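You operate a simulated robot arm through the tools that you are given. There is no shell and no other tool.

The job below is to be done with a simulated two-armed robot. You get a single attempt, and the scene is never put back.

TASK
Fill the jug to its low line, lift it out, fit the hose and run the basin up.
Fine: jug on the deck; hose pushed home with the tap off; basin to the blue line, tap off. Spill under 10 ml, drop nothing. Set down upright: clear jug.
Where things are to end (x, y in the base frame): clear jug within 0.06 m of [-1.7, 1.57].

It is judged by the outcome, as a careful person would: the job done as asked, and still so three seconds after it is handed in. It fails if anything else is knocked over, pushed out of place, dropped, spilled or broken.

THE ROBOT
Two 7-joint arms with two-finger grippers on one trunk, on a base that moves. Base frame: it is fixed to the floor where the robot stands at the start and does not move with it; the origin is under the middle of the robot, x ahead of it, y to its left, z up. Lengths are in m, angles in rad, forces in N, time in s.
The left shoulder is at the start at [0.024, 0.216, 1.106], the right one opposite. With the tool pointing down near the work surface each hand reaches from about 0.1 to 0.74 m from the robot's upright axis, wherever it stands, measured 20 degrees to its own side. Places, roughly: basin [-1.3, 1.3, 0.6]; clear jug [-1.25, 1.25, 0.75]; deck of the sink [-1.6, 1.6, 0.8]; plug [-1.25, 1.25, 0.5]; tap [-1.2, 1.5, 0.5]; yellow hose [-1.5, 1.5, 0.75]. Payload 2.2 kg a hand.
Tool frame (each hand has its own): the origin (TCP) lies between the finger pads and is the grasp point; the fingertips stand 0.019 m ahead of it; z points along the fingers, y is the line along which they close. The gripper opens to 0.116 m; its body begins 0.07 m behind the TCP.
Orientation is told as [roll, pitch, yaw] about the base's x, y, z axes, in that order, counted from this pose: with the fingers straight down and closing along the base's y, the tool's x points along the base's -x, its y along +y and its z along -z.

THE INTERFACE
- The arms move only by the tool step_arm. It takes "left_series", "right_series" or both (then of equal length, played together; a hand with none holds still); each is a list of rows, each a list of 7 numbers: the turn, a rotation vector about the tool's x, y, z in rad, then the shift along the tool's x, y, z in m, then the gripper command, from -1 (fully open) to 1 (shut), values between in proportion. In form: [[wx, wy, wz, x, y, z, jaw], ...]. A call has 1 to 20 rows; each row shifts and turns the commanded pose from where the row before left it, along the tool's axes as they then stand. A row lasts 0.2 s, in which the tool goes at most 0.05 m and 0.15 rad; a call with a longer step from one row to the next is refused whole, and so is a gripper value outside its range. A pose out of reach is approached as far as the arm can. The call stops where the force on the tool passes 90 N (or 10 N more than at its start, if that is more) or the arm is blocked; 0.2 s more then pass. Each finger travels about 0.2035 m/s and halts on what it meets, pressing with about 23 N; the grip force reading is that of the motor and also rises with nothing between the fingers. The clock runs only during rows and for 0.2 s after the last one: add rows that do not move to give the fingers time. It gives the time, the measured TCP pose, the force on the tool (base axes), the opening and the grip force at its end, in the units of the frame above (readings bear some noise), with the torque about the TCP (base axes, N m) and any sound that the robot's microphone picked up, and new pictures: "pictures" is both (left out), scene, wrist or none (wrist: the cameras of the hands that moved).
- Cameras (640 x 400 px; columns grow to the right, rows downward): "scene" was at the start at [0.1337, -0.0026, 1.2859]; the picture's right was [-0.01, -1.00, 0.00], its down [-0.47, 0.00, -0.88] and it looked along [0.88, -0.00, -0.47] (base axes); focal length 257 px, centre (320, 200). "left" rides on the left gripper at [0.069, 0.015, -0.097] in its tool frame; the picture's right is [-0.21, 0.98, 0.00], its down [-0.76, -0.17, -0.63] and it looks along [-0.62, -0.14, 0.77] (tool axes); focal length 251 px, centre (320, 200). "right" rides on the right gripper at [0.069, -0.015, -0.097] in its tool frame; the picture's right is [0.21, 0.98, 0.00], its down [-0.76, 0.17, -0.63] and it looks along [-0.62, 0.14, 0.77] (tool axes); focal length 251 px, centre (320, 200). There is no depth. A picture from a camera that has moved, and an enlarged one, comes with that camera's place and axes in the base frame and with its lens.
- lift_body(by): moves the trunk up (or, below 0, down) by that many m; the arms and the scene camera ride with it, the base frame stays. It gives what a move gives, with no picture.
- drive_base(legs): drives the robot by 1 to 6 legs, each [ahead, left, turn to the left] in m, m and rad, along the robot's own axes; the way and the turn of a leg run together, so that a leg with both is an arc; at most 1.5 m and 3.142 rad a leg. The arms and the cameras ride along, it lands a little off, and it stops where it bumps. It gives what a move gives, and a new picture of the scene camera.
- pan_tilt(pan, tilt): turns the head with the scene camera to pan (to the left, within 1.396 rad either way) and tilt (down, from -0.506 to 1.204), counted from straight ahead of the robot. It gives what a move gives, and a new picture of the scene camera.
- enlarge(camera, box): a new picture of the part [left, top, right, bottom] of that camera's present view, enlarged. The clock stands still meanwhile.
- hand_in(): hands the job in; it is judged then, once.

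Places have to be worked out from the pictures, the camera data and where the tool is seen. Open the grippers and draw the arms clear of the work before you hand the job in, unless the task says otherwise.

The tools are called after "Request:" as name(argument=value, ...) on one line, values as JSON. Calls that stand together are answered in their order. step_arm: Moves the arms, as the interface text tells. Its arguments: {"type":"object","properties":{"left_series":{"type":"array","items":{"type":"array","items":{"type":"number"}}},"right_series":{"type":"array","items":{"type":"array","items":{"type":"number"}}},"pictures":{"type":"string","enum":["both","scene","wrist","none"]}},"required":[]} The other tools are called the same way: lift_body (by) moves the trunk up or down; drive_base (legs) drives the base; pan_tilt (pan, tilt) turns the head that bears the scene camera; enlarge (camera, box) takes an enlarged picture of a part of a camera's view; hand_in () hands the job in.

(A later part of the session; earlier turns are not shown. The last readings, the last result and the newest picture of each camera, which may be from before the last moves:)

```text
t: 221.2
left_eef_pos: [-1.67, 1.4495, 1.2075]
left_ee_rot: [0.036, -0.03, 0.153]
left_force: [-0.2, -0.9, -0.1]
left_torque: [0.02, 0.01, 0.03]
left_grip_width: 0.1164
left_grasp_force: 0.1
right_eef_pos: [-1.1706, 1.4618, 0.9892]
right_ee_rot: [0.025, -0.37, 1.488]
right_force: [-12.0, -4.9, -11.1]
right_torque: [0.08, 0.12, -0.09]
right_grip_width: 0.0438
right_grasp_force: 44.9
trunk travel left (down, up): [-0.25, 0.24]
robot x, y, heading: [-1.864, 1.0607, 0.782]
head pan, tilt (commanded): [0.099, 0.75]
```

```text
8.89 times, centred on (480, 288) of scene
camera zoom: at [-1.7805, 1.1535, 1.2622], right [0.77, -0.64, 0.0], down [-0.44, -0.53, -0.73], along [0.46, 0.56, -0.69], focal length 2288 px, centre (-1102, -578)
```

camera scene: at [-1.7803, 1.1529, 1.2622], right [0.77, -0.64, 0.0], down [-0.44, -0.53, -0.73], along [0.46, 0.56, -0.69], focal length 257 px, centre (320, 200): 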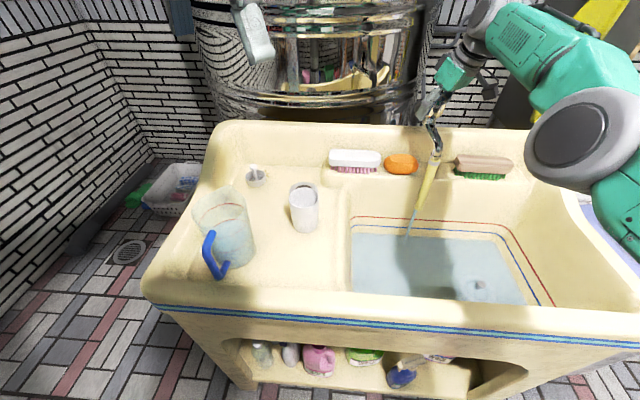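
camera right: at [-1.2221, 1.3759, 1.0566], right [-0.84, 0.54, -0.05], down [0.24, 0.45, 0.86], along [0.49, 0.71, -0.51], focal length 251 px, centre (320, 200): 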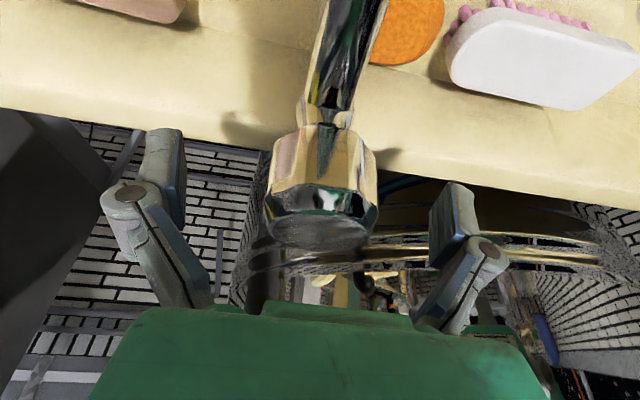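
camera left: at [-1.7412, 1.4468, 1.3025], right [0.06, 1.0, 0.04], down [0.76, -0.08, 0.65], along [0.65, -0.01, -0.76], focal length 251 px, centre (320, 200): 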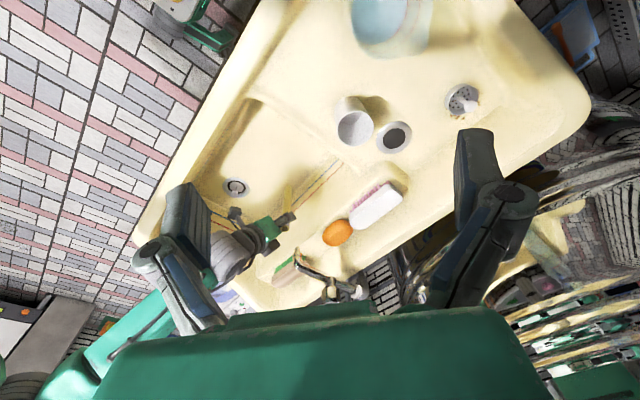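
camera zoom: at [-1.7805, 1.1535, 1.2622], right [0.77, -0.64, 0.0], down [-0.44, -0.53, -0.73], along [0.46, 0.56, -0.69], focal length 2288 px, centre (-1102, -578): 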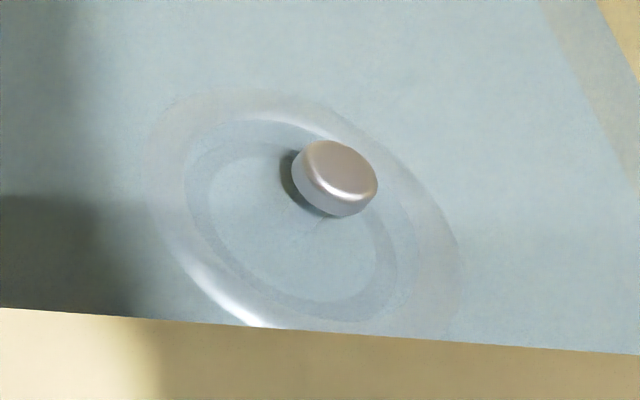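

Rate 2.1 rows per second now; with the basin's area this matches the tap's expected flow of about 100 ml/s, so no clear leak. I let it run another 12.6 s.

Request:
step_arm(right_series=[[0, 0, 0, 0, 0, 0, 0.5], [0, 0, 0, 0, 0, 0, 0.5], [0, 0, 0, 0, 0, 0, 0.5], [0, 0, 0, 0, 0, 0, 0.5], [0, 0, 0, 0, 0, 0, 0.5], [0, 0, 0, 0, 0, 0, 0.5], [0, 0, 0, 0, 0, 0, 0.5], [0, 0, 0, 0, 0, 0, 0.5], [0, 0, 0, 0, 0, 0, 0.5], [0, 0, 0, 0, 0, 0, 0.5], [0, 0, 0, 0, 0, 0, 0.5], [0, 0, 0, 0, 0, 0, 0.5], [0, 0, 0, 0, 0, 0, 0.5], [0, 0, 0, 0, 0, 0, 0.5], [0, 0, 0, 0, 0, 0, 0.5], [0, 0, 0, 0, 0, 0, 0.5], [0, 0, 0, 0, 0, 0, 0.5], [0, 0, 0, 0, 0, 0, 0.5], [0, 0, 0, 0, 0, 0, 0.5], [0, 0, 0, 0, 0, 0, 0.5]], pictures="none")

Request:
step_arm(right_series=[[0, 0, 0, 0, 0, 0, 0.5], [0, 0, 0, 0, 0, 0, 0.5], [0, 0, 0, 0, 0, 0, 0.5], [0, 0, 0, 0, 0, 0, 0.5], [0, 0, 0, 0, 0, 0, 0.5], [0, 0, 0, 0, 0, 0, 0.5], [0, 0, 0, 0, 0, 0, 0.5], [0, 0, 0, 0, 0, 0, 0.5], [0, 0, 0, 0, 0, 0, 0.5], [0, 0, 0, 0, 0, 0, 0.5], [0, 0, 0, 0, 0, 0, 0.5], [0, 0, 0, 0, 0, 0, 0.5], [0, 0, 0, 0, 0, 0, 0.5], [0, 0, 0, 0, 0, 0, 0.5], [0, 0, 0, 0, 0, 0, 0.5], [0, 0, 0, 0, 0, 0, 0.5], [0, 0, 0, 0, 0, 0, 0.5], [0, 0, 0, 0, 0, 0, 0.5], [0, 0, 0, 0, 0, 0, 0.5], [0, 0, 0, 0, 0, 0, 0.5]], pictures="none")

Request:
step_arm(right_series=[[0, 0, 0, 0, 0, 0, 0.5], [0, 0, 0, 0, 0, 0, 0.5], [0, 0, 0, 0, 0, 0, 0.5], [0, 0, 0, 0, 0, 0, 0.5], [0, 0, 0, 0, 0, 0, 0.5], [0, 0, 0, 0, 0, 0, 0.5], [0, 0, 0, 0, 0, 0, 0.5], [0, 0, 0, 0, 0, 0, 0.5], [0, 0, 0, 0, 0, 0, 0.5], [0, 0, 0, 0, 0, 0, 0.5], [0, 0, 0, 0, 0, 0, 0.5], [0, 0, 0, 0, 0, 0, 0.5], [0, 0, 0, 0, 0, 0, 0.5], [0, 0, 0, 0, 0, 0, 0.5], [0, 0, 0, 0, 0, 0, 0.5], [0, 0, 0, 0, 0, 0, 0.5], [0, 0, 0, 0, 0, 0, 0.5], [0, 0, 0, 0, 0, 0, 0.5], [0, 0, 0, 0, 0, 0, 0.5], [0, 0, 0, 0, 0, 0, 0.5]], pictures="scene")

Request:
enlarge(camera="scene", box=[430, 220, 470, 245])

```text
t: 225.4
left_eef_pos: [-1.6697, 1.45, 1.2065]
left_ee_rot: [0.037, -0.031, 0.153]
left_force: [0.3, 0.0, -0.4]
left_torque: [-0.01, 0.02, 0.03]
left_grip_width: 0.116
left_grasp_force: 0.0
right_eef_pos: [-1.1706, 1.4632, 0.99]
right_ee_rot: [0.025, -0.372, 1.486]
right_force: [-10.4, -1.6, -9.0]
right_torque: [0.08, 0.19, -0.09]
right_grip_width: 0.0437
right_grasp_force: 45.0
trunk travel left (down, up): [-0.25, 0.24]
robot x, y, heading: [-1.8638, 1.0604, 0.782]
head pan, tilt (commanded): [0.099, 0.75]
```

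```text
t: 229.6
left_eef_pos: [-1.6706, 1.4515, 1.2066]
left_ee_rot: [0.036, -0.032, 0.153]
left_force: [-0.3, 0.4, 0.8]
left_torque: [0.05, -0.02, -0.02]
left_grip_width: 0.116
left_grasp_force: 0.1
right_eef_pos: [-1.1705, 1.4615, 0.9901]
right_ee_rot: [0.023, -0.368, 1.489]
right_force: [-7.8, -1.6, -6.4]
right_torque: [0.1, 0.16, -0.04]
right_grip_width: 0.0438
right_grasp_force: 45.8
trunk travel left (down, up): [-0.25, 0.24]
robot x, y, heading: [-1.863, 1.0592, 0.784]
head pan, tilt (commanded): [0.099, 0.75]
```

```text
t: 233.8
left_eef_pos: [-1.671, 1.4505, 1.2068]
left_ee_rot: [0.036, -0.033, 0.154]
left_force: [-0.1, 0.2, 0.8]
left_torque: [-0.04, -0.04, -0.02]
left_grip_width: 0.1161
left_grasp_force: 0.0
right_eef_pos: [-1.1713, 1.4619, 0.9904]
right_ee_rot: [0.023, -0.372, 1.487]
right_force: [-6.6, 0.9, -5.0]
right_torque: [0.05, 0.18, -0.05]
right_grip_width: 0.0437
right_grasp_force: 45.0
trunk travel left (down, up): [-0.25, 0.24]
robot x, y, heading: [-1.8643, 1.0603, 0.784]
head pan, tilt (commanded): [0.099, 0.75]
camera scene: at [-1.7805, 1.1539, 1.2622], right [0.77, -0.64, 0.0], down [-0.44, -0.53, -0.73], along [0.46, 0.56, -0.69], focal length 257 px, centre (320, 200)
```

scene: 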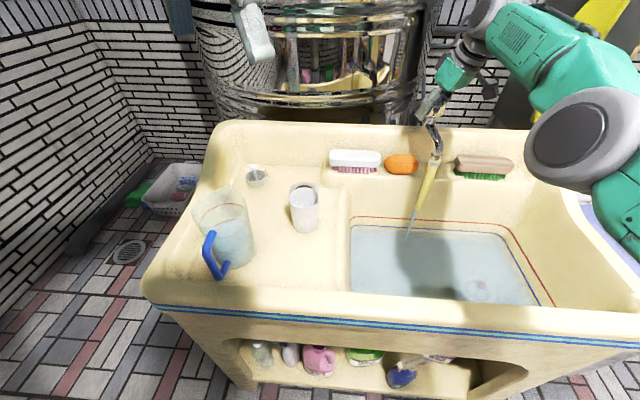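

```text
16.00 times, centred on (450, 232) of scene
camera zoom: at [-1.7805, 1.1539, 1.2622], right [0.77, -0.64, 0.0], down [-0.44, -0.53, -0.73], along [0.46, 0.56, -0.69], focal length 4119 px, centre (-1760, -320)
```

zoom: 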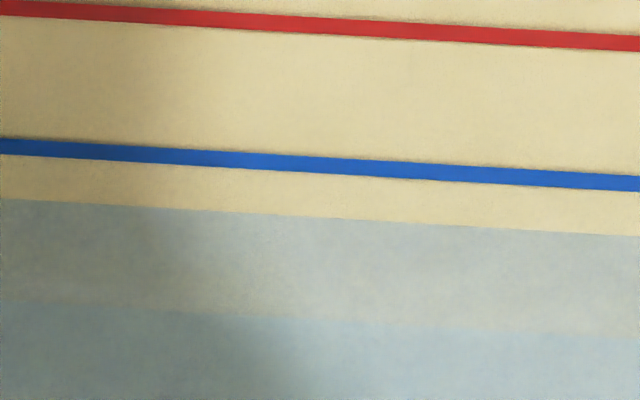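

The gap is 53 rows, shrinking 2.4 rows per second, steady, so nothing leaks. I let it run about 17 s more, then throttle.

Request:
step_arm(right_series=[[0, 0, 0, 0, 0, 0, 0.5], [0, 0, 0, 0, 0, 0, 0.5], [0, 0, 0, 0, 0, 0, 0.5], [0, 0, 0, 0, 0, 0, 0.5], [0, 0, 0, 0, 0, 0, 0.5], [0, 0, 0, 0, 0, 0, 0.5], [0, 0, 0, 0, 0, 0, 0.5], [0, 0, 0, 0, 0, 0, 0.5], [0, 0, 0, 0, 0, 0, 0.5], [0, 0, 0, 0, 0, 0, 0.5], [0, 0, 0, 0, 0, 0, 0.5], [0, 0, 0, 0, 0, 0, 0.5], [0, 0, 0, 0, 0, 0, 0.5], [0, 0, 0, 0, 0, 0, 0.5], [0, 0, 0, 0, 0, 0, 0.5], [0, 0, 0, 0, 0, 0, 0.5], [0, 0, 0, 0, 0, 0, 0.5], [0, 0, 0, 0, 0, 0, 0.5], [0, 0, 0, 0, 0, 0, 0.5], [0, 0, 0, 0, 0, 0, 0.5]], pictures="none")

Request:
step_arm(right_series=[[0, 0, 0, 0, 0, 0, 0.5], [0, 0, 0, 0, 0, 0, 0.5], [0, 0, 0, 0, 0, 0, 0.5], [0, 0, 0, 0, 0, 0, 0.5], [0, 0, 0, 0, 0, 0, 0.5], [0, 0, 0, 0, 0, 0, 0.5], [0, 0, 0, 0, 0, 0, 0.5], [0, 0, 0, 0, 0, 0, 0.5], [0, 0, 0, 0, 0, 0, 0.5], [0, 0, 0, 0, 0, 0, 0.5], [0, 0, 0, 0, 0, 0, 0.5], [0, 0, 0, 0, 0, 0, 0.5], [0, 0, 0, 0, 0, 0, 0.5], [0, 0, 0, 0, 0, 0, 0.5], [0, 0, 0, 0, 0, 0, 0.5], [0, 0, 0, 0, 0, 0, 0.5], [0, 0, 0, 0, 0, 0, 0.5], [0, 0, 0, 0, 0, 0, 0.5], [0, 0, 0, 0, 0, 0, 0.5], [0, 0, 0, 0, 0, 0, 0.5]], pictures="none")

Request:
step_arm(right_series=[[0, 0, 0, 0, 0, 0, 0.5], [0, 0, 0, 0, 0, 0, 0.5], [0, 0, 0, 0, 0, 0, 0.5], [0, 0, 0, 0, 0, 0, 0.5], [0, 0, 0, 0, 0, 0, 0.5], [0, 0, 0, 0, 0, 0, 0.5], [0, 0, 0, 0, 0, 0, 0.5], [0, 0, 0, 0, 0, 0, 0.5], [0, 0, 0, 0, 0, 0, 0.5], [0, 0, 0, 0, 0, 0, 0.5], [0, 0, 0, 0, 0, 0, 0.5], [0, 0, 0, 0, 0, 0, 0.5], [0, 0, 0, 0, 0, 0, 0.5], [0, 0, 0, 0, 0, 0, 0.5], [0, 0, 0, 0, 0, 0, 0.5], [0, 0, 0, 0, 0, 0, 0.5], [0, 0, 0, 0, 0, 0, 0.5], [0, 0, 0, 0, 0, 0, 0.5], [0, 0, 0, 0, 0, 0, 0.5], [0, 0, 0, 0, 0, 0, 0.5]], pictures="none")

Request:
enlarge(camera="scene", box=[430, 220, 470, 245])

```text
t: 238.0
left_eef_pos: [-1.6704, 1.4506, 1.207]
left_ee_rot: [0.037, -0.031, 0.154]
left_force: [-0.5, -0.4, 0.3]
left_torque: [-0.01, 0.02, 0.0]
left_grip_width: 0.1161
left_grasp_force: 0.1
right_eef_pos: [-1.1714, 1.4628, 0.9887]
right_ee_rot: [0.022, -0.369, 1.487]
right_force: [-5.9, 0.6, -4.5]
right_torque: [0.07, 0.13, -0.06]
right_grip_width: 0.0436
right_grasp_force: 45.2
trunk travel left (down, up): [-0.25, 0.24]
robot x, y, heading: [-1.8648, 1.0596, 0.783]
head pan, tilt (commanded): [0.099, 0.75]
```

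```text
t: 242.2
left_eef_pos: [-1.6699, 1.4512, 1.205]
left_ee_rot: [0.036, -0.032, 0.154]
left_force: [-0.5, -1.2, -0.9]
left_torque: [-0.01, -0.02, 0.03]
left_grip_width: 0.1163
left_grasp_force: 0.1
right_eef_pos: [-1.1706, 1.463, 0.9908]
right_ee_rot: [0.023, -0.371, 1.487]
right_force: [-6.1, 2.1, -3.4]
right_torque: [0.07, 0.16, -0.09]
right_grip_width: 0.0436
right_grasp_force: 45.4
trunk travel left (down, up): [-0.25, 0.24]
robot x, y, heading: [-1.8635, 1.0575, 0.777]
head pan, tilt (commanded): [0.099, 0.75]
```

```text
t: 246.4
left_eef_pos: [-1.6706, 1.4521, 1.2062]
left_ee_rot: [0.037, -0.034, 0.152]
left_force: [0.6, 0.3, -0.1]
left_torque: [-0.01, 0.01, 0.0]
left_grip_width: 0.1162
left_grasp_force: 0.0
right_eef_pos: [-1.171, 1.4621, 0.9888]
right_ee_rot: [0.023, -0.371, 1.487]
right_force: [-5.8, 2.0, -3.8]
right_torque: [0.05, 0.17, -0.09]
right_grip_width: 0.0436
right_grasp_force: 45.0
trunk travel left (down, up): [-0.25, 0.24]
robot x, y, heading: [-1.8611, 1.0597, 0.78]
head pan, tilt (commanded): [0.099, 0.75]
```

```text
16.00 times, centred on (450, 232) of scene
camera zoom: at [-1.7804, 1.1541, 1.2622], right [0.77, -0.64, 0.0], down [-0.44, -0.53, -0.73], along [0.46, 0.56, -0.69], focal length 4119 px, centre (-1760, -320)
```

zoom: 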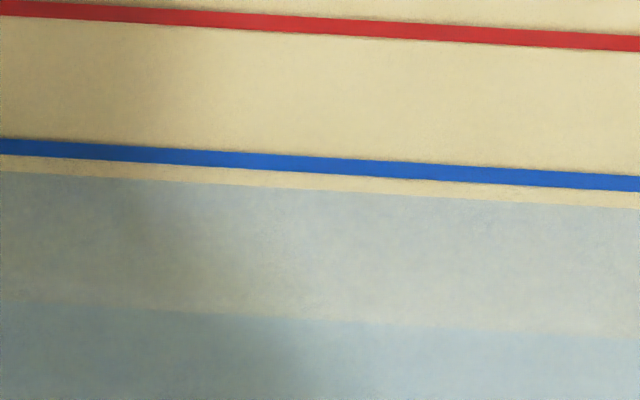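

26 rows remain, about 12 s. I run 6 s more, then close half-way to finish slowly.

Request:
step_arm(right_series=[[0, 0, 0, 0, 0, 0, 0.5], [0, 0, 0, 0, 0, 0, 0.5], [0, 0, 0, 0, 0, 0, 0.5], [0, 0, 0, 0, 0, 0, 0.5], [0, 0, 0, 0, 0, 0, 0.5], [0, 0, 0, 0, 0, 0, 0.5], [0, 0, 0, 0, 0, 0, 0.5], [0, 0, 0, 0, 0, 0, 0.5], [0, 0, 0, 0, 0, 0, 0.5], [0, 0, 0, 0, 0, 0, 0.5], [0, 0, 0, 0, 0, 0, 0.5], [0, 0, 0, 0, 0, 0, 0.5], [0, 0, 0, 0, 0, 0, 0.5], [0, 0, 0, 0, 0, 0, 0.5], [0, 0, 0, 0, 0, 0, 0.5], [0, 0, 0, 0, 0, 0, 0.5], [0, 0, 0, 0, 0, 0, 0.5], [0, 0, 0, 0, 0, 0, 0.5], [0, 0, 0, 0, 0, 0, 0.5], [0, 0, 0, 0, 0, 0, 0.5]], pictures="none")

Request:
step_arm(right_series=[[0, 0, 0, 0, 0, 0, 0.5], [0, 0, 0, 0, 0, 0, 0.5], [0, 0, 0, 0, 0, 0, 0.5], [0, 0, 0, 0, 0, 0, 0.5], [0, 0, 0, 0, 0, 0, 0.5], [0, 0, 0, 0, 0, 0, 0.5], [0, 0, 0, 0, 0, 0, 0.5]], pictures="none")

Request:
enlarge(camera="scene", box=[430, 220, 470, 245])

```text
t: 250.6
left_eef_pos: [-1.6713, 1.4506, 1.2064]
left_ee_rot: [0.035, -0.031, 0.153]
left_force: [-0.3, 0.1, -0.4]
left_torque: [-0.01, -0.04, -0.01]
left_grip_width: 0.116
left_grasp_force: 0.1
right_eef_pos: [-1.1715, 1.4628, 0.9892]
right_ee_rot: [0.023, -0.37, 1.486]
right_force: [-5.0, 1.9, -4.1]
right_torque: [0.05, -0.01, -0.05]
right_grip_width: 0.0438
right_grasp_force: 44.9
trunk travel left (down, up): [-0.25, 0.24]
robot x, y, heading: [-1.8636, 1.0625, 0.779]
head pan, tilt (commanded): [0.099, 0.75]
```

```text
t: 252.2
left_eef_pos: [-1.6693, 1.4512, 1.2066]
left_ee_rot: [0.036, -0.032, 0.153]
left_force: [0.1, 0.1, 0.4]
left_torque: [0.02, 0.0, -0.02]
left_grip_width: 0.1158
left_grasp_force: 0.1
right_eef_pos: [-1.1714, 1.4611, 0.99]
right_ee_rot: [0.022, -0.372, 1.487]
right_force: [-3.4, 2.8, -2.6]
right_torque: [0.02, -0.02, -0.01]
right_grip_width: 0.0437
right_grasp_force: 45.2
trunk travel left (down, up): [-0.25, 0.24]
robot x, y, heading: [-1.8617, 1.0561, 0.783]
head pan, tilt (commanded): [0.099, 0.75]
```

```text
16.00 times, centred on (450, 232) of scene
camera zoom: at [-1.7804, 1.1543, 1.2622], right [0.77, -0.64, 0.0], down [-0.44, -0.53, -0.73], along [0.46, 0.56, -0.69], focal length 4119 px, centre (-1760, -320)
```

zoom: 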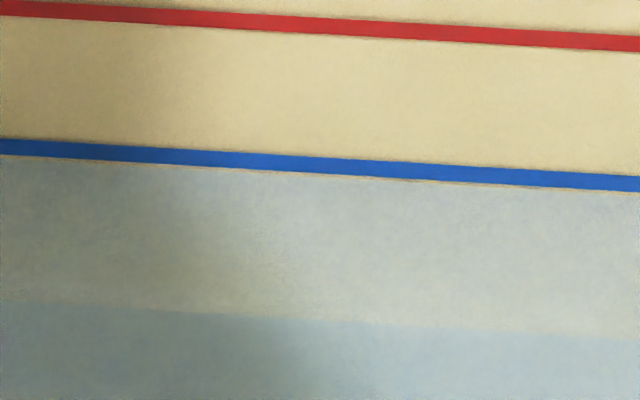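

The water just reaches the lower edge of the blue line. I turn the knob back by 0.4 rad to slow the flow for the last millimetres.

Request:
step_arm(right_series=[[0.0475, 0, 0.1246, 0, 0, 0, 0.5], [0.0475, 0, 0.1246, 0, 0, 0, 0.5], [0.0475, 0, 0.1246, 0, 0, 0, 0.5]], pictures="none")

Request:
enlarge(camera="scene", box=[430, 220, 470, 245])

Request:
enlarge(camera="scene", box=[340, 200, 560, 315])

```text
t: 253.0
left_eef_pos: [-1.6689, 1.4498, 1.2054]
left_ee_rot: [0.037, -0.03, 0.155]
left_force: [-1.1, -0.7, 0.2]
left_torque: [0.05, -0.02, 0.02]
left_grip_width: 0.116
left_grasp_force: 0.0
right_eef_pos: [-1.1619, 1.47, 0.9899]
right_ee_rot: [0.026, -0.366, 1.083]
right_force: [9.8, 12.1, -13.1]
right_torque: [-0.42, -0.19, 0.08]
right_grip_width: 0.0377
right_grasp_force: 44.3
right hand out of reach, approached as far as the arm can: row 1, 2, 3
trunk travel left (down, up): [-0.25, 0.24]
robot x, y, heading: [-1.8614, 1.06, 0.789]
head pan, tilt (commanded): [0.099, 0.75]
```

```text
16.00 times, centred on (450, 232) of scene
camera zoom: at [-1.7798, 1.152, 1.2622], right [0.77, -0.64, 0.0], down [-0.44, -0.53, -0.73], along [0.46, 0.56, -0.69], focal length 4119 px, centre (-1760, -320)
```

zoom: 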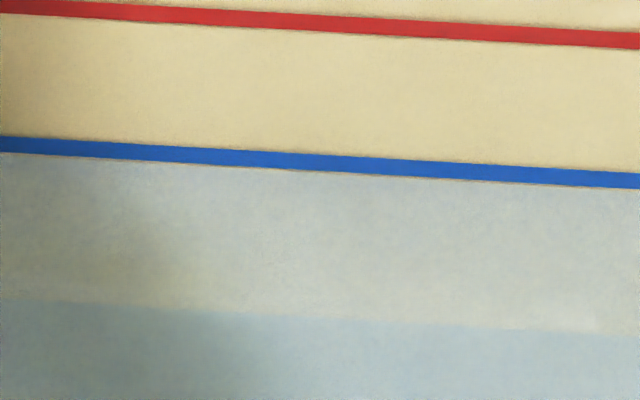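

```text
2.91 times, centred on (450, 258) of scene
camera zoom: at [-1.7798, 1.152, 1.2622], right [0.77, -0.64, 0.0], down [-0.44, -0.53, -0.73], along [0.46, 0.56, -0.69], focal length 749 px, centre (-58, 33)
```

zoom: 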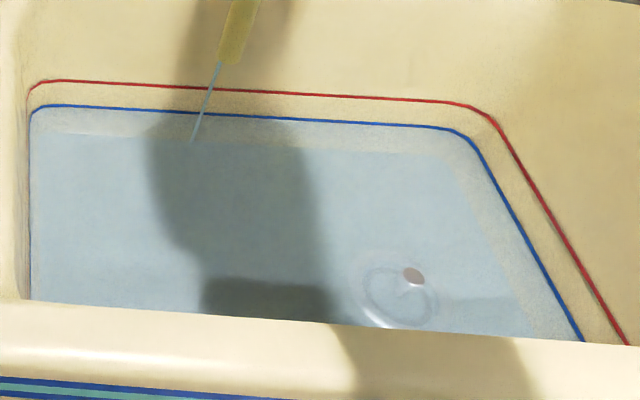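

The hand has crept forward on the knob (grip width down to 0.038 m), though the stream is thinner now. I quickly open a little, re-centre the hand on the knob, and close again.

Request:
step_arm(right_series=[[0, 0, 0, 0, 0, 0, -0.3], [0, 0, 0, 0.0129, -0.0006, -0.0049, -0.3], [0, 0, 0, 0, 0, 0, 0.3], [0, 0, 0, 0, 0, 0, 0.5]], pictures="wrist")

Request:
enlarge(camera="scene", box=[430, 220, 470, 245])

```text
t: 254.0
left_eef_pos: [-1.6698, 1.4524, 1.2053]
left_ee_rot: [0.035, -0.031, 0.153]
left_force: [-0.6, -1.1, 0.0]
left_torque: [-0.01, 0.0, -0.03]
left_grip_width: 0.1159
left_grasp_force: 0.1
right_eef_pos: [-1.1607, 1.4719, 0.9911]
right_ee_rot: [0.024, -0.362, 1.086]
right_force: [0.6, 8.8, 0.8]
right_torque: [-0.58, 0.05, -0.08]
right_grip_width: 0.0349
right_grasp_force: 44.7
right hand out of reach, approached as far as the arm can: row 2
trunk travel left (down, up): [-0.25, 0.24]
robot x, y, heading: [-1.8599, 1.0588, 0.781]
head pan, tilt (commanded): [0.099, 0.75]
camera right: at [-1.1909, 1.376, 1.0577], right [-0.96, 0.27, -0.06], down [0.09, 0.5, 0.86], along [0.26, 0.82, -0.5], focal length 251 px, centre (320, 200)
```

right: 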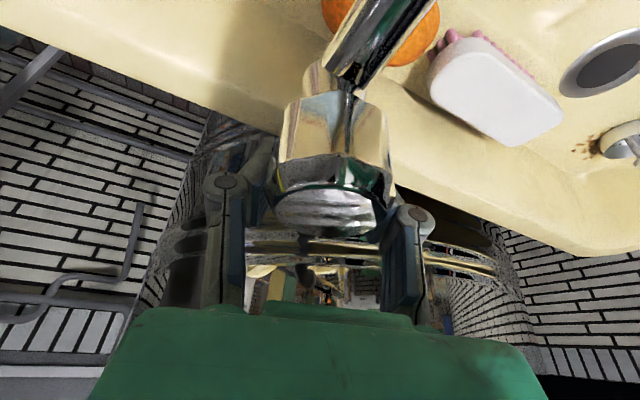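

```text
16.00 times, centred on (450, 232) of scene
camera zoom: at [-1.7804, 1.1555, 1.2621], right [0.77, -0.64, 0.0], down [-0.44, -0.53, -0.73], along [0.46, 0.56, -0.69], focal length 4119 px, centre (-1760, -320)
```

zoom: 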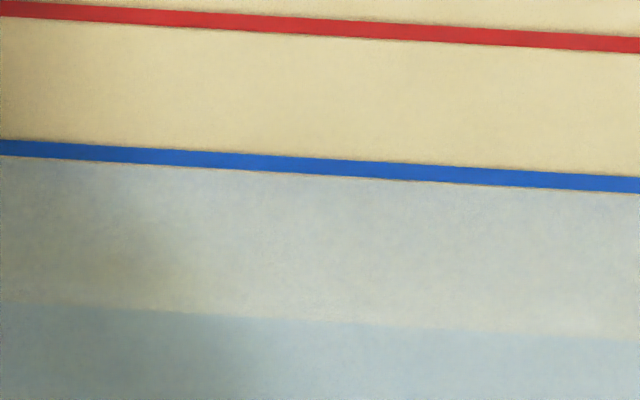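

The arm did not follow because its commanded pose had drifted out of reach. The level is still just at the line's lower edge. I open the fingers and pull the command further back until the hand follows.

Request:
step_arm(right_series=[[0, 0, 0, 0, 0, 0, -0.5], [0, 0, 0, 0.014, 0, -0.0054, -0.5], [0, 0, 0, 0, 0, 0, -0.5]], pictures="wrist")

Request:
enlarge(camera="scene", box=[400, 120, 480, 250])

```text
t: 254.8
left_eef_pos: [-1.6698, 1.4506, 1.2071]
left_ee_rot: [0.037, -0.031, 0.154]
left_force: [0.3, 0.0, -0.4]
left_torque: [-0.01, 0.03, 0.0]
left_grip_width: 0.1159
left_grasp_force: 0.0
right_eef_pos: [-1.1592, 1.4688, 0.993]
right_ee_rot: [0.023, -0.361, 1.084]
right_force: [0.1, -0.6, 0.5]
right_torque: [0.0, 0.02, 0.0]
right_grip_width: 0.0869
right_grasp_force: 0.0
right hand out of reach, approached as far as the arm can: row 2
trunk travel left (down, up): [-0.25, 0.24]
robot x, y, heading: [-1.8623, 1.0583, 0.784]
head pan, tilt (commanded): [0.099, 0.75]
camera right: at [-1.1892, 1.3722, 1.0585], right [-0.96, 0.27, -0.05], down [0.09, 0.5, 0.86], along [0.26, 0.82, -0.5], focal length 251 px, centre (320, 200)
```

right: 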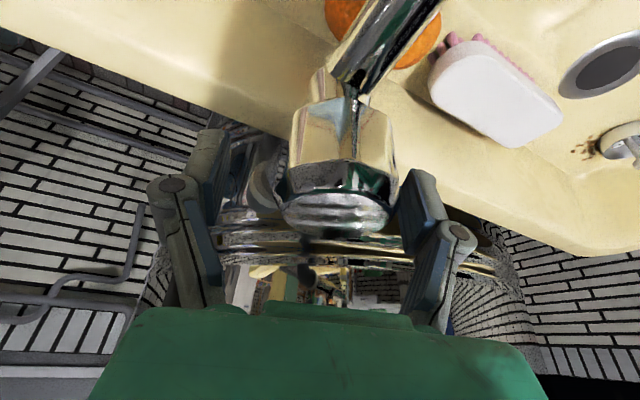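

```text
3.08 times, centred on (440, 185) of scene
camera zoom: at [-1.78, 1.153, 1.2623], right [0.77, -0.64, 0.0], down [-0.44, -0.53, -0.73], along [0.46, 0.56, -0.69], focal length 792 px, centre (-49, 246)
```

zoom: 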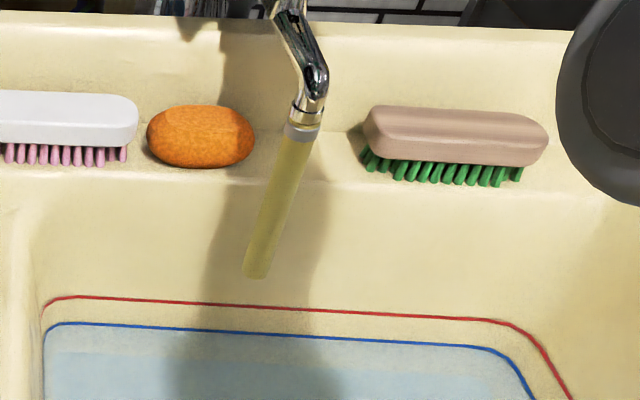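

No stream leaves the hose any more, so the knob has gone to (or near) its closed position; the level sits just at the line's lower edge. I withdraw the hand from the knob to get back into good reach.

Request:
step_arm(right_series=[[0, 0, 0, 0, 0, 0, -1], [0, 0, 0, 0.005, 0, -0.03, -1], [0, 0, 0, 0.01, 0, -0.03, -1], [0, 0, 0, 0.01, 0, -0.03, -1], [0, 0, 0, 0, 0, 0, -1]], pictures="both")

Request:
enlarge(camera="scene", box=[430, 220, 470, 245])

Request:
enlarge(camera="scene", box=[400, 120, 480, 250])

```text
t: 256.0
left_eef_pos: [-1.6692, 1.4507, 1.2073]
left_ee_rot: [0.038, -0.03, 0.155]
left_force: [-0.1, -0.2, 0.7]
left_torque: [0.0, 0.0, -0.02]
left_grip_width: 0.1157
left_grasp_force: 0.1
right_eef_pos: [-1.1592, 1.4476, 1.0753]
right_ee_rot: [0.027, -0.361, 1.085]
right_force: [0.1, 0.9, -0.6]
right_torque: [-0.01, -0.01, 0.02]
right_grip_width: 0.1161
right_grasp_force: 0.0
right hand out of reach, approached as far as the arm can: row 2, 3, 4
trunk travel left (down, up): [-0.25, 0.24]
robot x, y, heading: [-1.8622, 1.0589, 0.782]
head pan, tilt (commanded): [0.099, 0.75]
camera scene: at [-1.7794, 1.153, 1.2622], right [0.77, -0.64, 0.0], down [-0.44, -0.53, -0.73], along [0.46, 0.56, -0.69], focal length 257 px, centre (320, 200)
camera right: at [-1.1885, 1.3524, 1.1406], right [-0.96, 0.27, -0.05], down [0.09, 0.5, 0.86], along [0.26, 0.82, -0.5], focal length 251 px, centre (320, 200)
```

scene: 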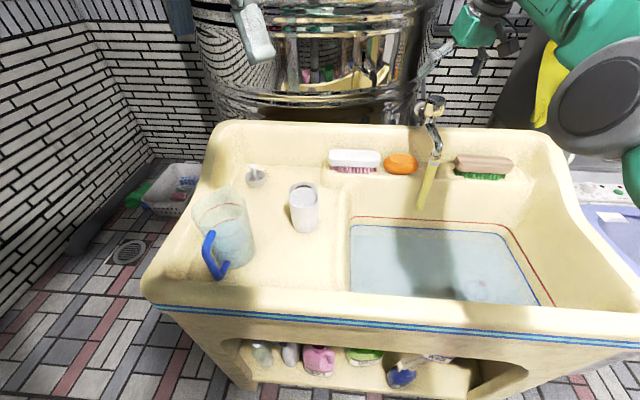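
right: 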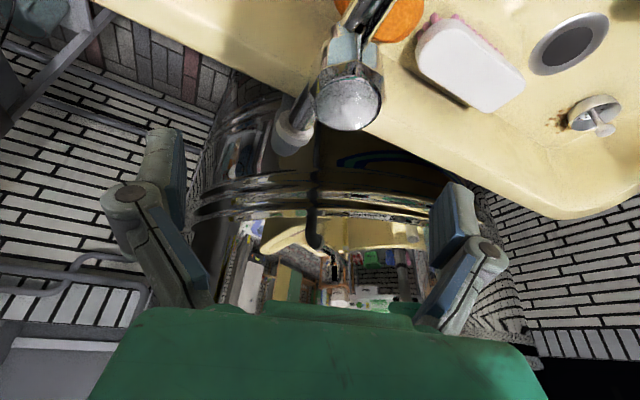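

```text
16.00 times, centred on (450, 232) of scene
camera zoom: at [-1.7794, 1.153, 1.2622], right [0.77, -0.64, 0.0], down [-0.44, -0.53, -0.73], along [0.46, 0.56, -0.69], focal length 4119 px, centre (-1760, -320)
```

zoom: 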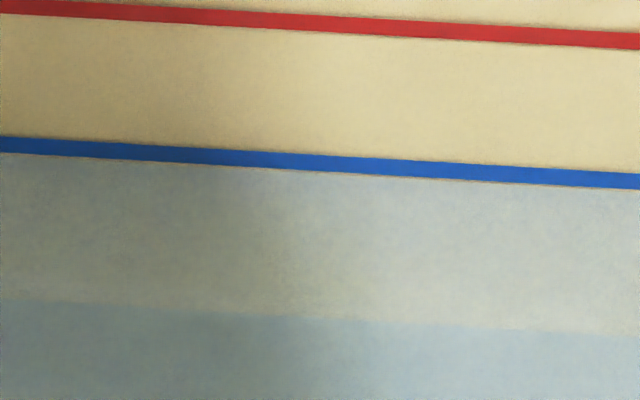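

```text
3.08 times, centred on (440, 185) of scene
camera zoom: at [-1.7794, 1.153, 1.2622], right [0.77, -0.64, 0.0], down [-0.44, -0.53, -0.73], along [0.46, 0.56, -0.69], focal length 792 px, centre (-49, 246)
```

zoom: 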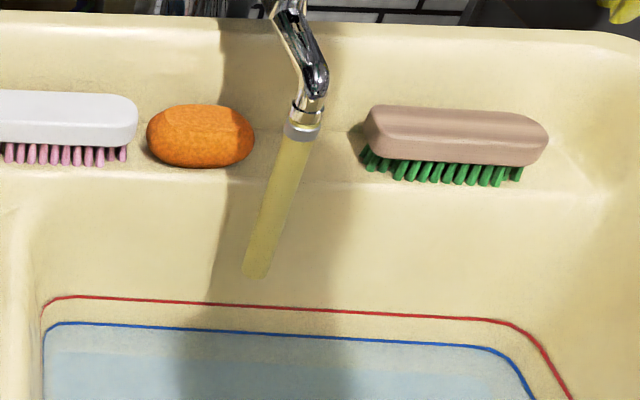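

The tap is off and holds. The level is about 3 mm below the line's centre, and I want to make sure the knob is really at its stop, so I re-approach it: first back off and turn the hand to a more comfortable yaw.

Request:
step_arm(right_series=[[0, 0, 0, 0.0234, 0, -0.0088, -1], [0, 0, 0, 0.0234, 0, -0.0088, -1], [0.0428, 0, 0.1134, 0, 0, 0, -1], [0.0428, 0, 0.1134, 0, 0, 0, -1], [0.0428, 0, 0.1134, 0, 0, 0, -1], [0.0428, 0, 0.1134, 0, 0, 0, -1], [0, 0, 0, 0, 0, 0, -1]], pictures="both")

```text
t: 257.6
left_eef_pos: [-1.6694, 1.4505, 1.2063]
left_ee_rot: [0.037, -0.031, 0.154]
left_force: [0.3, -0.2, -0.6]
left_torque: [0.01, -0.02, 0.0]
left_grip_width: 0.1159
left_grasp_force: 0.0
right_eef_pos: [-1.1485, 1.4346, 1.0878]
right_ee_rot: [0.022, -0.351, 0.601]
right_force: [-0.3, -0.8, -0.6]
right_torque: [-0.01, 0.02, 0.04]
right_grip_width: 0.1161
right_grasp_force: 0.0
right hand out of reach, approached as far as the arm can: row 1, 2
trunk travel left (down, up): [-0.25, 0.24]
robot x, y, heading: [-1.8625, 1.0594, 0.777]
head pan, tilt (commanded): [0.099, 0.75]
camera scene: at [-1.7797, 1.1528, 1.2623], right [0.77, -0.64, 0.0], down [-0.44, -0.53, -0.73], along [0.46, 0.56, -0.69], focal length 257 px, centre (320, 200)
camera right: at [-1.2199, 1.3655, 1.1543], right [-0.72, 0.69, -0.05], down [0.32, 0.4, 0.86], along [0.61, 0.6, -0.51], focal length 251 px, centre (320, 200)
```

scene: 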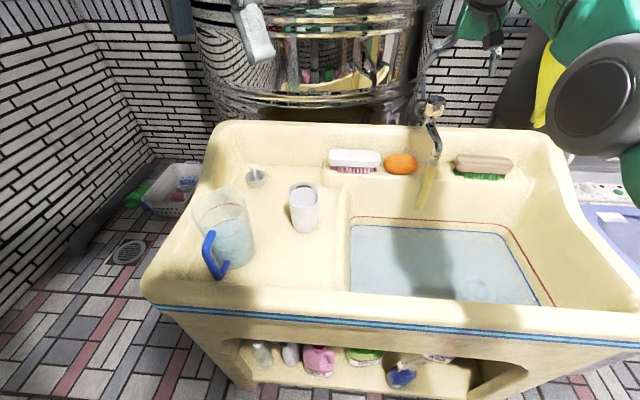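
right: 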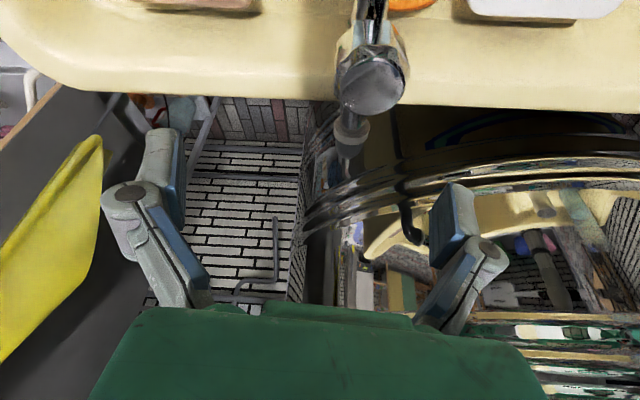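

The hand has the comfortable yaw again. I bring it above and behind the knob, then half-way down towards it.

Request:
step_arm(right_series=[[0, 0, 0, 0.044, 0.0142, -0.0161, -1], [0, 0, 0, 0.044, 0.0142, -0.0161, -1], [0, 0, 0, 0, 0, 0, -1], [0, 0, 0, -0.0125, 0, 0.031, -1], [0, 0, 0, -0.0125, 0, 0.031, -1], [0, 0, 0, 0, 0, 0, -1]], pictures="wrist")

```text
t: 259.0
left_eef_pos: [-1.6698, 1.4494, 1.2071]
left_ee_rot: [0.037, -0.03, 0.153]
left_force: [-0.6, -0.2, -0.6]
left_torque: [-0.02, -0.07, 0.03]
left_grip_width: 0.1158
left_grasp_force: 0.0
right_eef_pos: [-1.1796, 1.4703, 1.0531]
right_ee_rot: [0.022, -0.352, 0.599]
right_force: [0.3, 0.0, -0.3]
right_torque: [0.02, -0.02, 0.01]
right_grip_width: 0.116
right_grasp_force: 0.2
right hand out of reach, approached as far as the arm can: row 1, 2, 4, 5
trunk travel left (down, up): [-0.25, 0.24]
robot x, y, heading: [-1.8621, 1.0603, 0.779]
head pan, tilt (commanded): [0.099, 0.75]
camera right: at [-1.2498, 1.4008, 1.1194], right [-0.72, 0.69, -0.05], down [0.32, 0.4, 0.86], along [0.61, 0.6, -0.51], focal length 251 px, centre (320, 200)
```

right: 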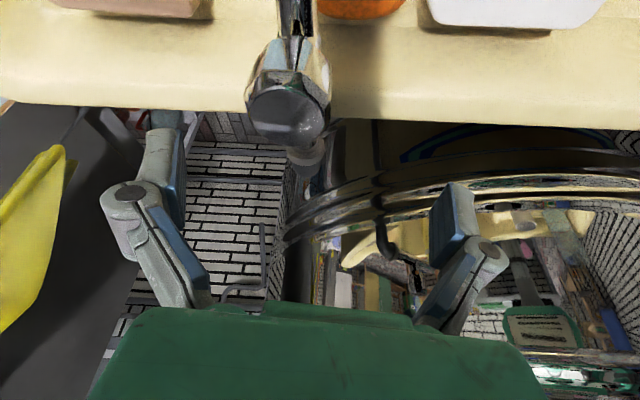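

The commanded pose is still beyond the arm's reach, so the hand only follows partly. I pull the command well back and up until it is reachable again.

Request:
step_arm(right_series=[[0, 0, 0, 0.03, 0, -0.04, -1], [0, 0, 0, 0.045, 0, -0.015, -1], [0, 0, 0, 0.045, 0, -0.015, -1], [0, 0, 0, 0.045, 0, -0.015, -1], [0, 0, 0, 0, 0, 0, -1]], pictures="wrist")

```text
t: 260.2
left_eef_pos: [-1.6703, 1.4502, 1.2058]
left_ee_rot: [0.035, -0.032, 0.154]
left_force: [0.6, -0.1, 0.3]
left_torque: [0.01, 0.02, 0.01]
left_grip_width: 0.1158
left_grasp_force: 0.1
right_eef_pos: [-1.2451, 1.4955, 1.1109]
right_ee_rot: [0.021, -0.349, 0.603]
right_force: [0.1, 0.4, -0.1]
right_torque: [0.01, 0.0, 0.01]
right_grip_width: 0.1159
right_grasp_force: 0.0
right hand out of reach, approached as far as the arm can: row 1, 2, 3, 4
trunk travel left (down, up): [-0.25, 0.24]
robot x, y, heading: [-1.8649, 1.0572, 0.779]
head pan, tilt (commanded): [0.099, 0.75]
camera right: at [-1.3142, 1.425, 1.1776], right [-0.72, 0.69, -0.05], down [0.32, 0.41, 0.86], along [0.61, 0.6, -0.51], focal length 251 px, centre (320, 200)
```

right: 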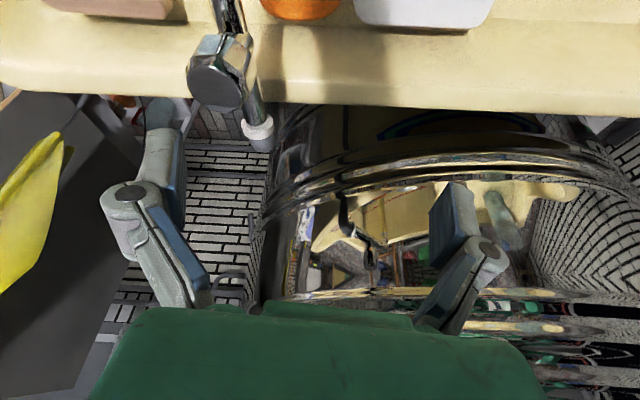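

The hand slides along the edge of its reach. I pull the command straight back towards me by another 15 cm.

Request:
step_arm(right_series=[[0, 0, 0, 0.0347, -0.0066, -0.0127, -1], [0, 0, 0, 0.0347, -0.0066, -0.0127, -1], [0, 0, 0, 0.0347, -0.0066, -0.0127, -1], [0, 0, 0, 0.0347, -0.0066, -0.0127, -1], [0, 0, 0, 0, 0, 0, -1]], pictures="both")

```text
t: 261.4
left_eef_pos: [-1.6707, 1.4506, 1.2052]
left_ee_rot: [0.038, -0.031, 0.154]
left_force: [0.0, -0.3, 0.2]
left_torque: [0.01, 0.01, 0.01]
left_grip_width: 0.116
left_grasp_force: 0.1
right_eef_pos: [-1.2863, 1.5024, 1.1519]
right_ee_rot: [0.021, -0.351, 0.602]
right_force: [0.3, 0.0, 0.6]
right_torque: [-0.01, -0.01, 0.05]
right_grip_width: 0.116
right_grasp_force: 0.1
right hand out of reach, approached as far as the arm can: row 1, 2, 3, 4
trunk travel left (down, up): [-0.25, 0.24]
robot x, y, heading: [-1.863, 1.059, 0.783]
head pan, tilt (commanded): [0.099, 0.75]
camera scene: at [-1.7806, 1.1536, 1.2623], right [0.77, -0.64, 0.0], down [-0.44, -0.53, -0.73], along [0.46, 0.56, -0.69], focal length 257 px, centre (320, 200)
camera right: at [-1.3555, 1.4318, 1.2195], right [-0.72, 0.69, -0.05], down [0.32, 0.41, 0.86], along [0.61, 0.6, -0.51], focal length 251 px, centre (320, 200)
```

scene: 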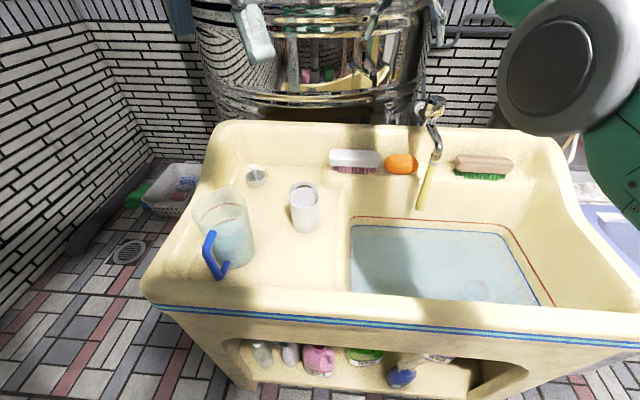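
right: 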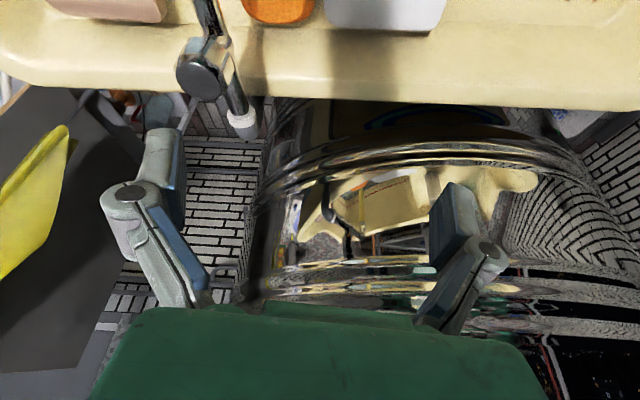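

The arm still reports out of reach, though it is nearly at rest well above everything. I nudge the trunk up by 1 cm, which may re-base the commanded pose, and test a small move.

Request:
lift_body(by=0.01)

Request:
step_arm(right_series=[[0, 0, 0, 0.01, 0, 0, -1], [0, 0, 0, 0, 0, 0, -1]], pictures="none")

```text
t: 261.9
left_eef_pos: [-1.67, 1.4505, 1.2173]
left_ee_rot: [0.037, -0.032, 0.153]
left_force: [0.8, 0.2, -0.4]
left_torque: [-0.03, -0.04, -0.04]
left_grip_width: 0.1162
left_grasp_force: 0.0
right_eef_pos: [-1.2843, 1.5012, 1.163]
right_ee_rot: [0.022, -0.351, 0.601]
right_force: [0.0, 1.4, -0.2]
right_torque: [0.01, -0.02, -0.02]
right_grip_width: 0.1161
right_grasp_force: 0.1
trunk travel left (down, up): [-0.26, 0.23]
robot x, y, heading: [-1.8605, 1.0616, 0.781]
head pan, tilt (commanded): [0.099, 0.75]
```

```text
t: 262.5
left_eef_pos: [-1.6716, 1.4514, 1.2164]
left_ee_rot: [0.036, -0.031, 0.153]
left_force: [0.5, 0.5, 0.1]
left_torque: [-0.03, 0.0, 0.0]
left_grip_width: 0.1163
left_grasp_force: 0.3
right_eef_pos: [-1.2891, 1.5042, 1.1615]
right_ee_rot: [0.023, -0.349, 0.603]
right_force: [-0.5, -0.3, 0.3]
right_torque: [0.0, 0.03, 0.01]
right_grip_width: 0.1161
right_grasp_force: 0.1
right hand out of reach, approached as far as the arm can: row 1
trunk travel left (down, up): [-0.26, 0.23]
robot x, y, heading: [-1.8632, 1.0595, 0.783]
head pan, tilt (commanded): [0.099, 0.75]
```

The hand's orientation follows but its position is stuck, probably a joint limit for this tilt. I turn the tool back to point straight down, which was comfortable at the start, and see whether the position frees itself.

Request:
step_arm(right_series=[[0, 0.1, 0, 0, 0, 0, -1], [0, 0.1, 0, 0, 0, 0, -1], [0, 0.1, 0, 0, 0, 0, -1], [0, 0.05, 0, 0, 0, 0, -1], [0, 0, 0, 0, 0, 0, -1]], pictures="both")

```text
t: 263.7
left_eef_pos: [-1.6704, 1.4517, 1.216]
left_ee_rot: [0.036, -0.03, 0.155]
left_force: [-0.5, 0.1, 0.7]
left_torque: [0.01, 0.0, -0.01]
left_grip_width: 0.1161
left_grasp_force: 0.0
right_eef_pos: [-1.319, 1.4462, 1.1601]
right_ee_rot: [0.019, -0.002, 0.608]
right_force: [-0.4, 0.2, 0.1]
right_torque: [-0.03, -0.01, -0.01]
right_grip_width: 0.116
right_grasp_force: 0.0
right hand out of reach, approached as far as the arm can: row 1, 2, 3, 4
trunk travel left (down, up): [-0.26, 0.23]
robot x, y, heading: [-1.8595, 1.0584, 0.781]
head pan, tilt (commanded): [0.099, 0.75]
camera scene: at [-1.7807, 1.1534, 1.2723], right [0.77, -0.64, 0.0], down [-0.44, -0.53, -0.73], along [0.46, 0.56, -0.69], focal length 257 px, centre (320, 200)
camera right: at [-1.3643, 1.3913, 1.2551], right [-0.73, 0.68, 0.02], down [0.53, 0.56, 0.64], along [0.42, 0.48, -0.77], focal length 251 px, centre (320, 200)
```

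scene: 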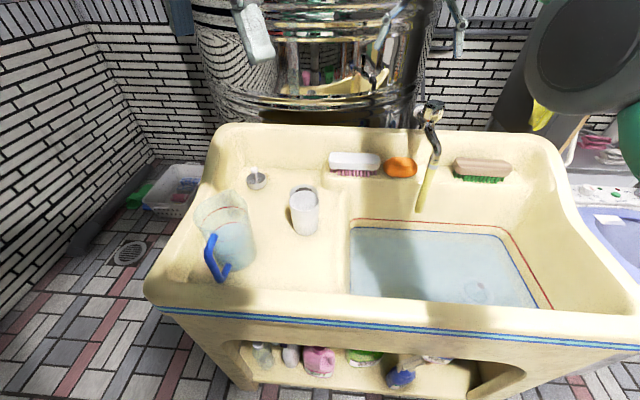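
right: 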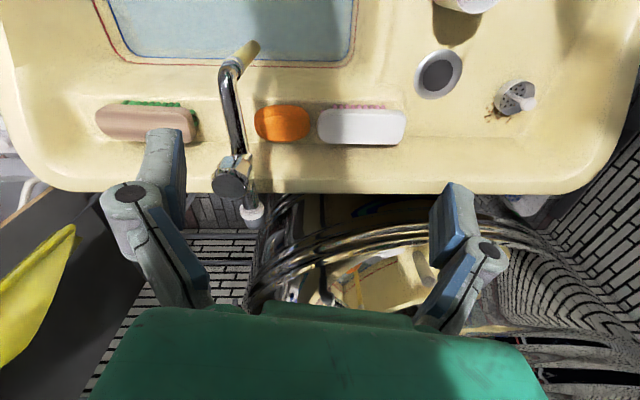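

Still stuck. I try a larger move to the right, away from the body's midline, to unfold the arm.

Request:
step_arm(right_series=[[0, 0, 0, 0, -0.04, 0, -1], [0, 0, 0, 0, -0.04, 0, -1], [0, 0, 0, 0, -0.04, 0, -1], [0, 0, 0, 0, -0.04, 0, -1], [0, 0, 0, 0, 0, 0, -1]], pictures="none")

Request:
step_arm(right_series=[[0, 0, 0, -0.04, 0, 0, -1], [0, 0, 0, -0.04, 0, 0, -1], [0, 0, 0, -0.04, 0, 0, -1], [0, 0, 0, 0, 0, 0, -1]], pictures="scene")

```text
t: 264.9
left_eef_pos: [-1.669, 1.4479, 1.2169]
left_ee_rot: [0.04, -0.029, 0.152]
left_force: [0.9, -0.1, 0.5]
left_torque: [0.01, 0.01, 0.05]
left_grip_width: 0.1161
left_grasp_force: 0.0
right_eef_pos: [-1.1983, 1.3453, 1.1741]
right_ee_rot: [0.02, 0.002, 0.607]
right_force: [0.1, -0.5, -0.4]
right_torque: [0.01, 0.02, -0.02]
right_grip_width: 0.1159
right_grasp_force: 0.1
right hand out of reach, approached as far as the arm can: row 1, 2, 3, 4
trunk travel left (down, up): [-0.26, 0.23]
robot x, y, heading: [-1.8621, 1.0581, 0.781]
head pan, tilt (commanded): [0.099, 0.75]
```

```text
t: 265.9
left_eef_pos: [-1.67, 1.4483, 1.2149]
left_ee_rot: [0.039, -0.031, 0.154]
left_force: [0.0, 0.7, -0.8]
left_torque: [-0.02, -0.05, 0.0]
left_grip_width: 0.1161
left_grasp_force: 0.0
right_eef_pos: [-1.178, 1.3424, 1.1477]
right_ee_rot: [0.021, 0.002, 0.607]
right_force: [-0.8, 0.9, -0.1]
right_torque: [0.0, -0.02, -0.03]
right_grip_width: 0.1158
right_grasp_force: 0.0
right hand out of reach, approached as far as the arm can: row 1, 2, 3
trunk travel left (down, up): [-0.26, 0.23]
robot x, y, heading: [-1.8657, 1.062, 0.78]
head pan, tilt (commanded): [0.099, 0.75]
camera scene: at [-1.7797, 1.1519, 1.2724], right [0.77, -0.64, 0.0], down [-0.44, -0.53, -0.73], along [0.46, 0.56, -0.68], focal length 257 px, centre (320, 200)
```

scene: 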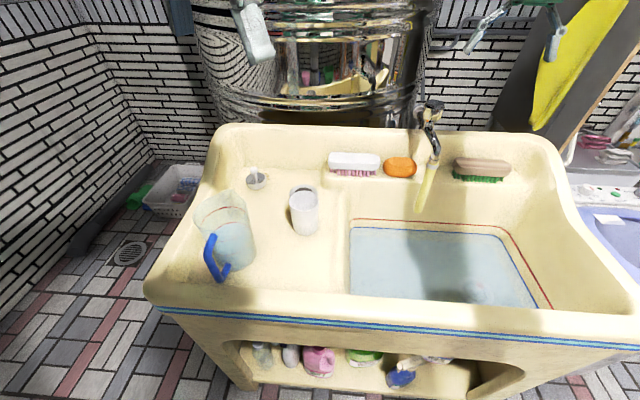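

The hand follows sideways but not in and out: the arm is stretched straight, which locks the radial direction. I give it some idle time and then a gentle wrist turn backwards to make the elbow bend; everything near it is clear.

Request:
step_arm(right_series=[[0, 0.1, 0, 0, 0, 0, -1], [0, 0.1, 0, 0, 0, 0, -1], [0, 0.1, 0, 0, 0, 0, -1], [0, 0.1, 0, 0, 0, 0, -1], [0, 0, 0, 0, 0, 0, -1], [0, 0, 0, 0, 0, 0, -1]], pictures="scene")

```text
t: 267.3
left_eef_pos: [-1.6702, 1.4498, 1.2165]
left_ee_rot: [0.039, -0.03, 0.154]
left_force: [-0.5, -0.2, 0.2]
left_torque: [0.01, -0.01, -0.02]
left_grip_width: 0.1158
left_grasp_force: 0.0
right_eef_pos: [-1.2194, 1.315, 1.1367]
right_ee_rot: [0.021, 0.25, 0.613]
right_force: [0.1, 0.6, 0.2]
right_torque: [0.02, -0.04, 0.03]
right_grip_width: 0.1159
right_grasp_force: 0.0
right hand out of reach, approached as far as the arm can: row 1, 2, 3, 4
trunk travel left (down, up): [-0.26, 0.23]
robot x, y, heading: [-1.8632, 1.0606, 0.783]
head pan, tilt (commanded): [0.099, 0.75]
camera scene: at [-1.7799, 1.1519, 1.2724], right [0.77, -0.64, 0.0], down [-0.44, -0.53, -0.73], along [0.46, 0.56, -0.68], focal length 257 px, centre (320, 200)
```

scene: 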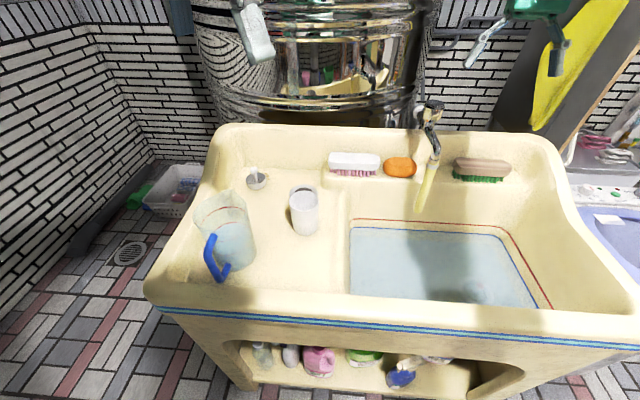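

The wrist has come to its limit at 0.25 rad and the hand moved back a little. I turn a bit further to force the elbow to bend.

Request:
step_arm(right_series=[[0, 0.1, 0, 0, 0, 0, -1], [0, 0.1, 0, 0, 0, 0, -1], [0, 0.1, 0, 0, 0, 0, -1], [0, 0, 0, 0, 0, 0, -1], [0, 0, 0, 0, 0, 0, -1], [0, 0, 0, 0, 0, 0, -1]], pictures="none")

Request:
step_arm(right_series=[[0, 0, 0, 0, 0, 0, -1], [0, 0, 0, 0, 0, 0, -1], [0, 0, 0, 0, 0, 0, -1], [0, 0, 0, 0, 0, 0, -1], [0, 0, 0, 0, 0, 0, -1]], pictures="scene")

```text
t: 268.7
left_eef_pos: [-1.669, 1.4501, 1.2156]
left_ee_rot: [0.037, -0.032, 0.154]
left_force: [-0.6, 0.5, -0.3]
left_torque: [-0.01, 0.01, 0.01]
left_grip_width: 0.1159
left_grasp_force: 0.1
right_eef_pos: [-1.2545, 1.31, 1.1014]
right_ee_rot: [0.024, 0.445, 0.62]
right_force: [-0.4, -0.5, -0.3]
right_torque: [0.03, 0.01, 0.0]
right_grip_width: 0.1161
right_grasp_force: 0.1
right hand out of reach, approached as far as the arm can: row 1, 2, 3
trunk travel left (down, up): [-0.26, 0.23]
robot x, y, heading: [-1.865, 1.0607, 0.783]
head pan, tilt (commanded): [0.099, 0.75]
```

```text
t: 269.9
left_eef_pos: [-1.6688, 1.4499, 1.2162]
left_ee_rot: [0.037, -0.032, 0.152]
left_force: [-0.1, -0.6, 0.6]
left_torque: [-0.01, -0.02, 0.0]
left_grip_width: 0.116
left_grasp_force: 0.1
right_eef_pos: [-1.2533, 1.3102, 1.1026]
right_ee_rot: [0.026, 0.445, 0.619]
right_force: [-0.6, 0.2, 0.2]
right_torque: [-0.03, -0.01, -0.02]
right_grip_width: 0.1159
right_grasp_force: 0.1
trunk travel left (down, up): [-0.26, 0.23]
robot x, y, heading: [-1.8627, 1.0577, 0.779]
head pan, tilt (commanded): [0.099, 0.75]
camera scene: at [-1.7796, 1.1524, 1.2723], right [0.77, -0.64, 0.0], down [-0.44, -0.53, -0.73], along [0.46, 0.56, -0.69], focal length 257 px, centre (320, 200)
```

scene: 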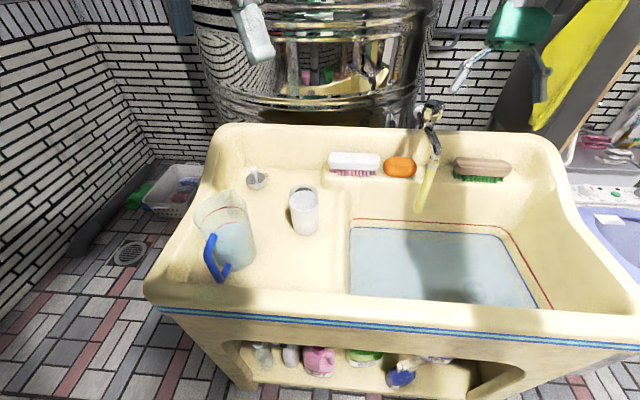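

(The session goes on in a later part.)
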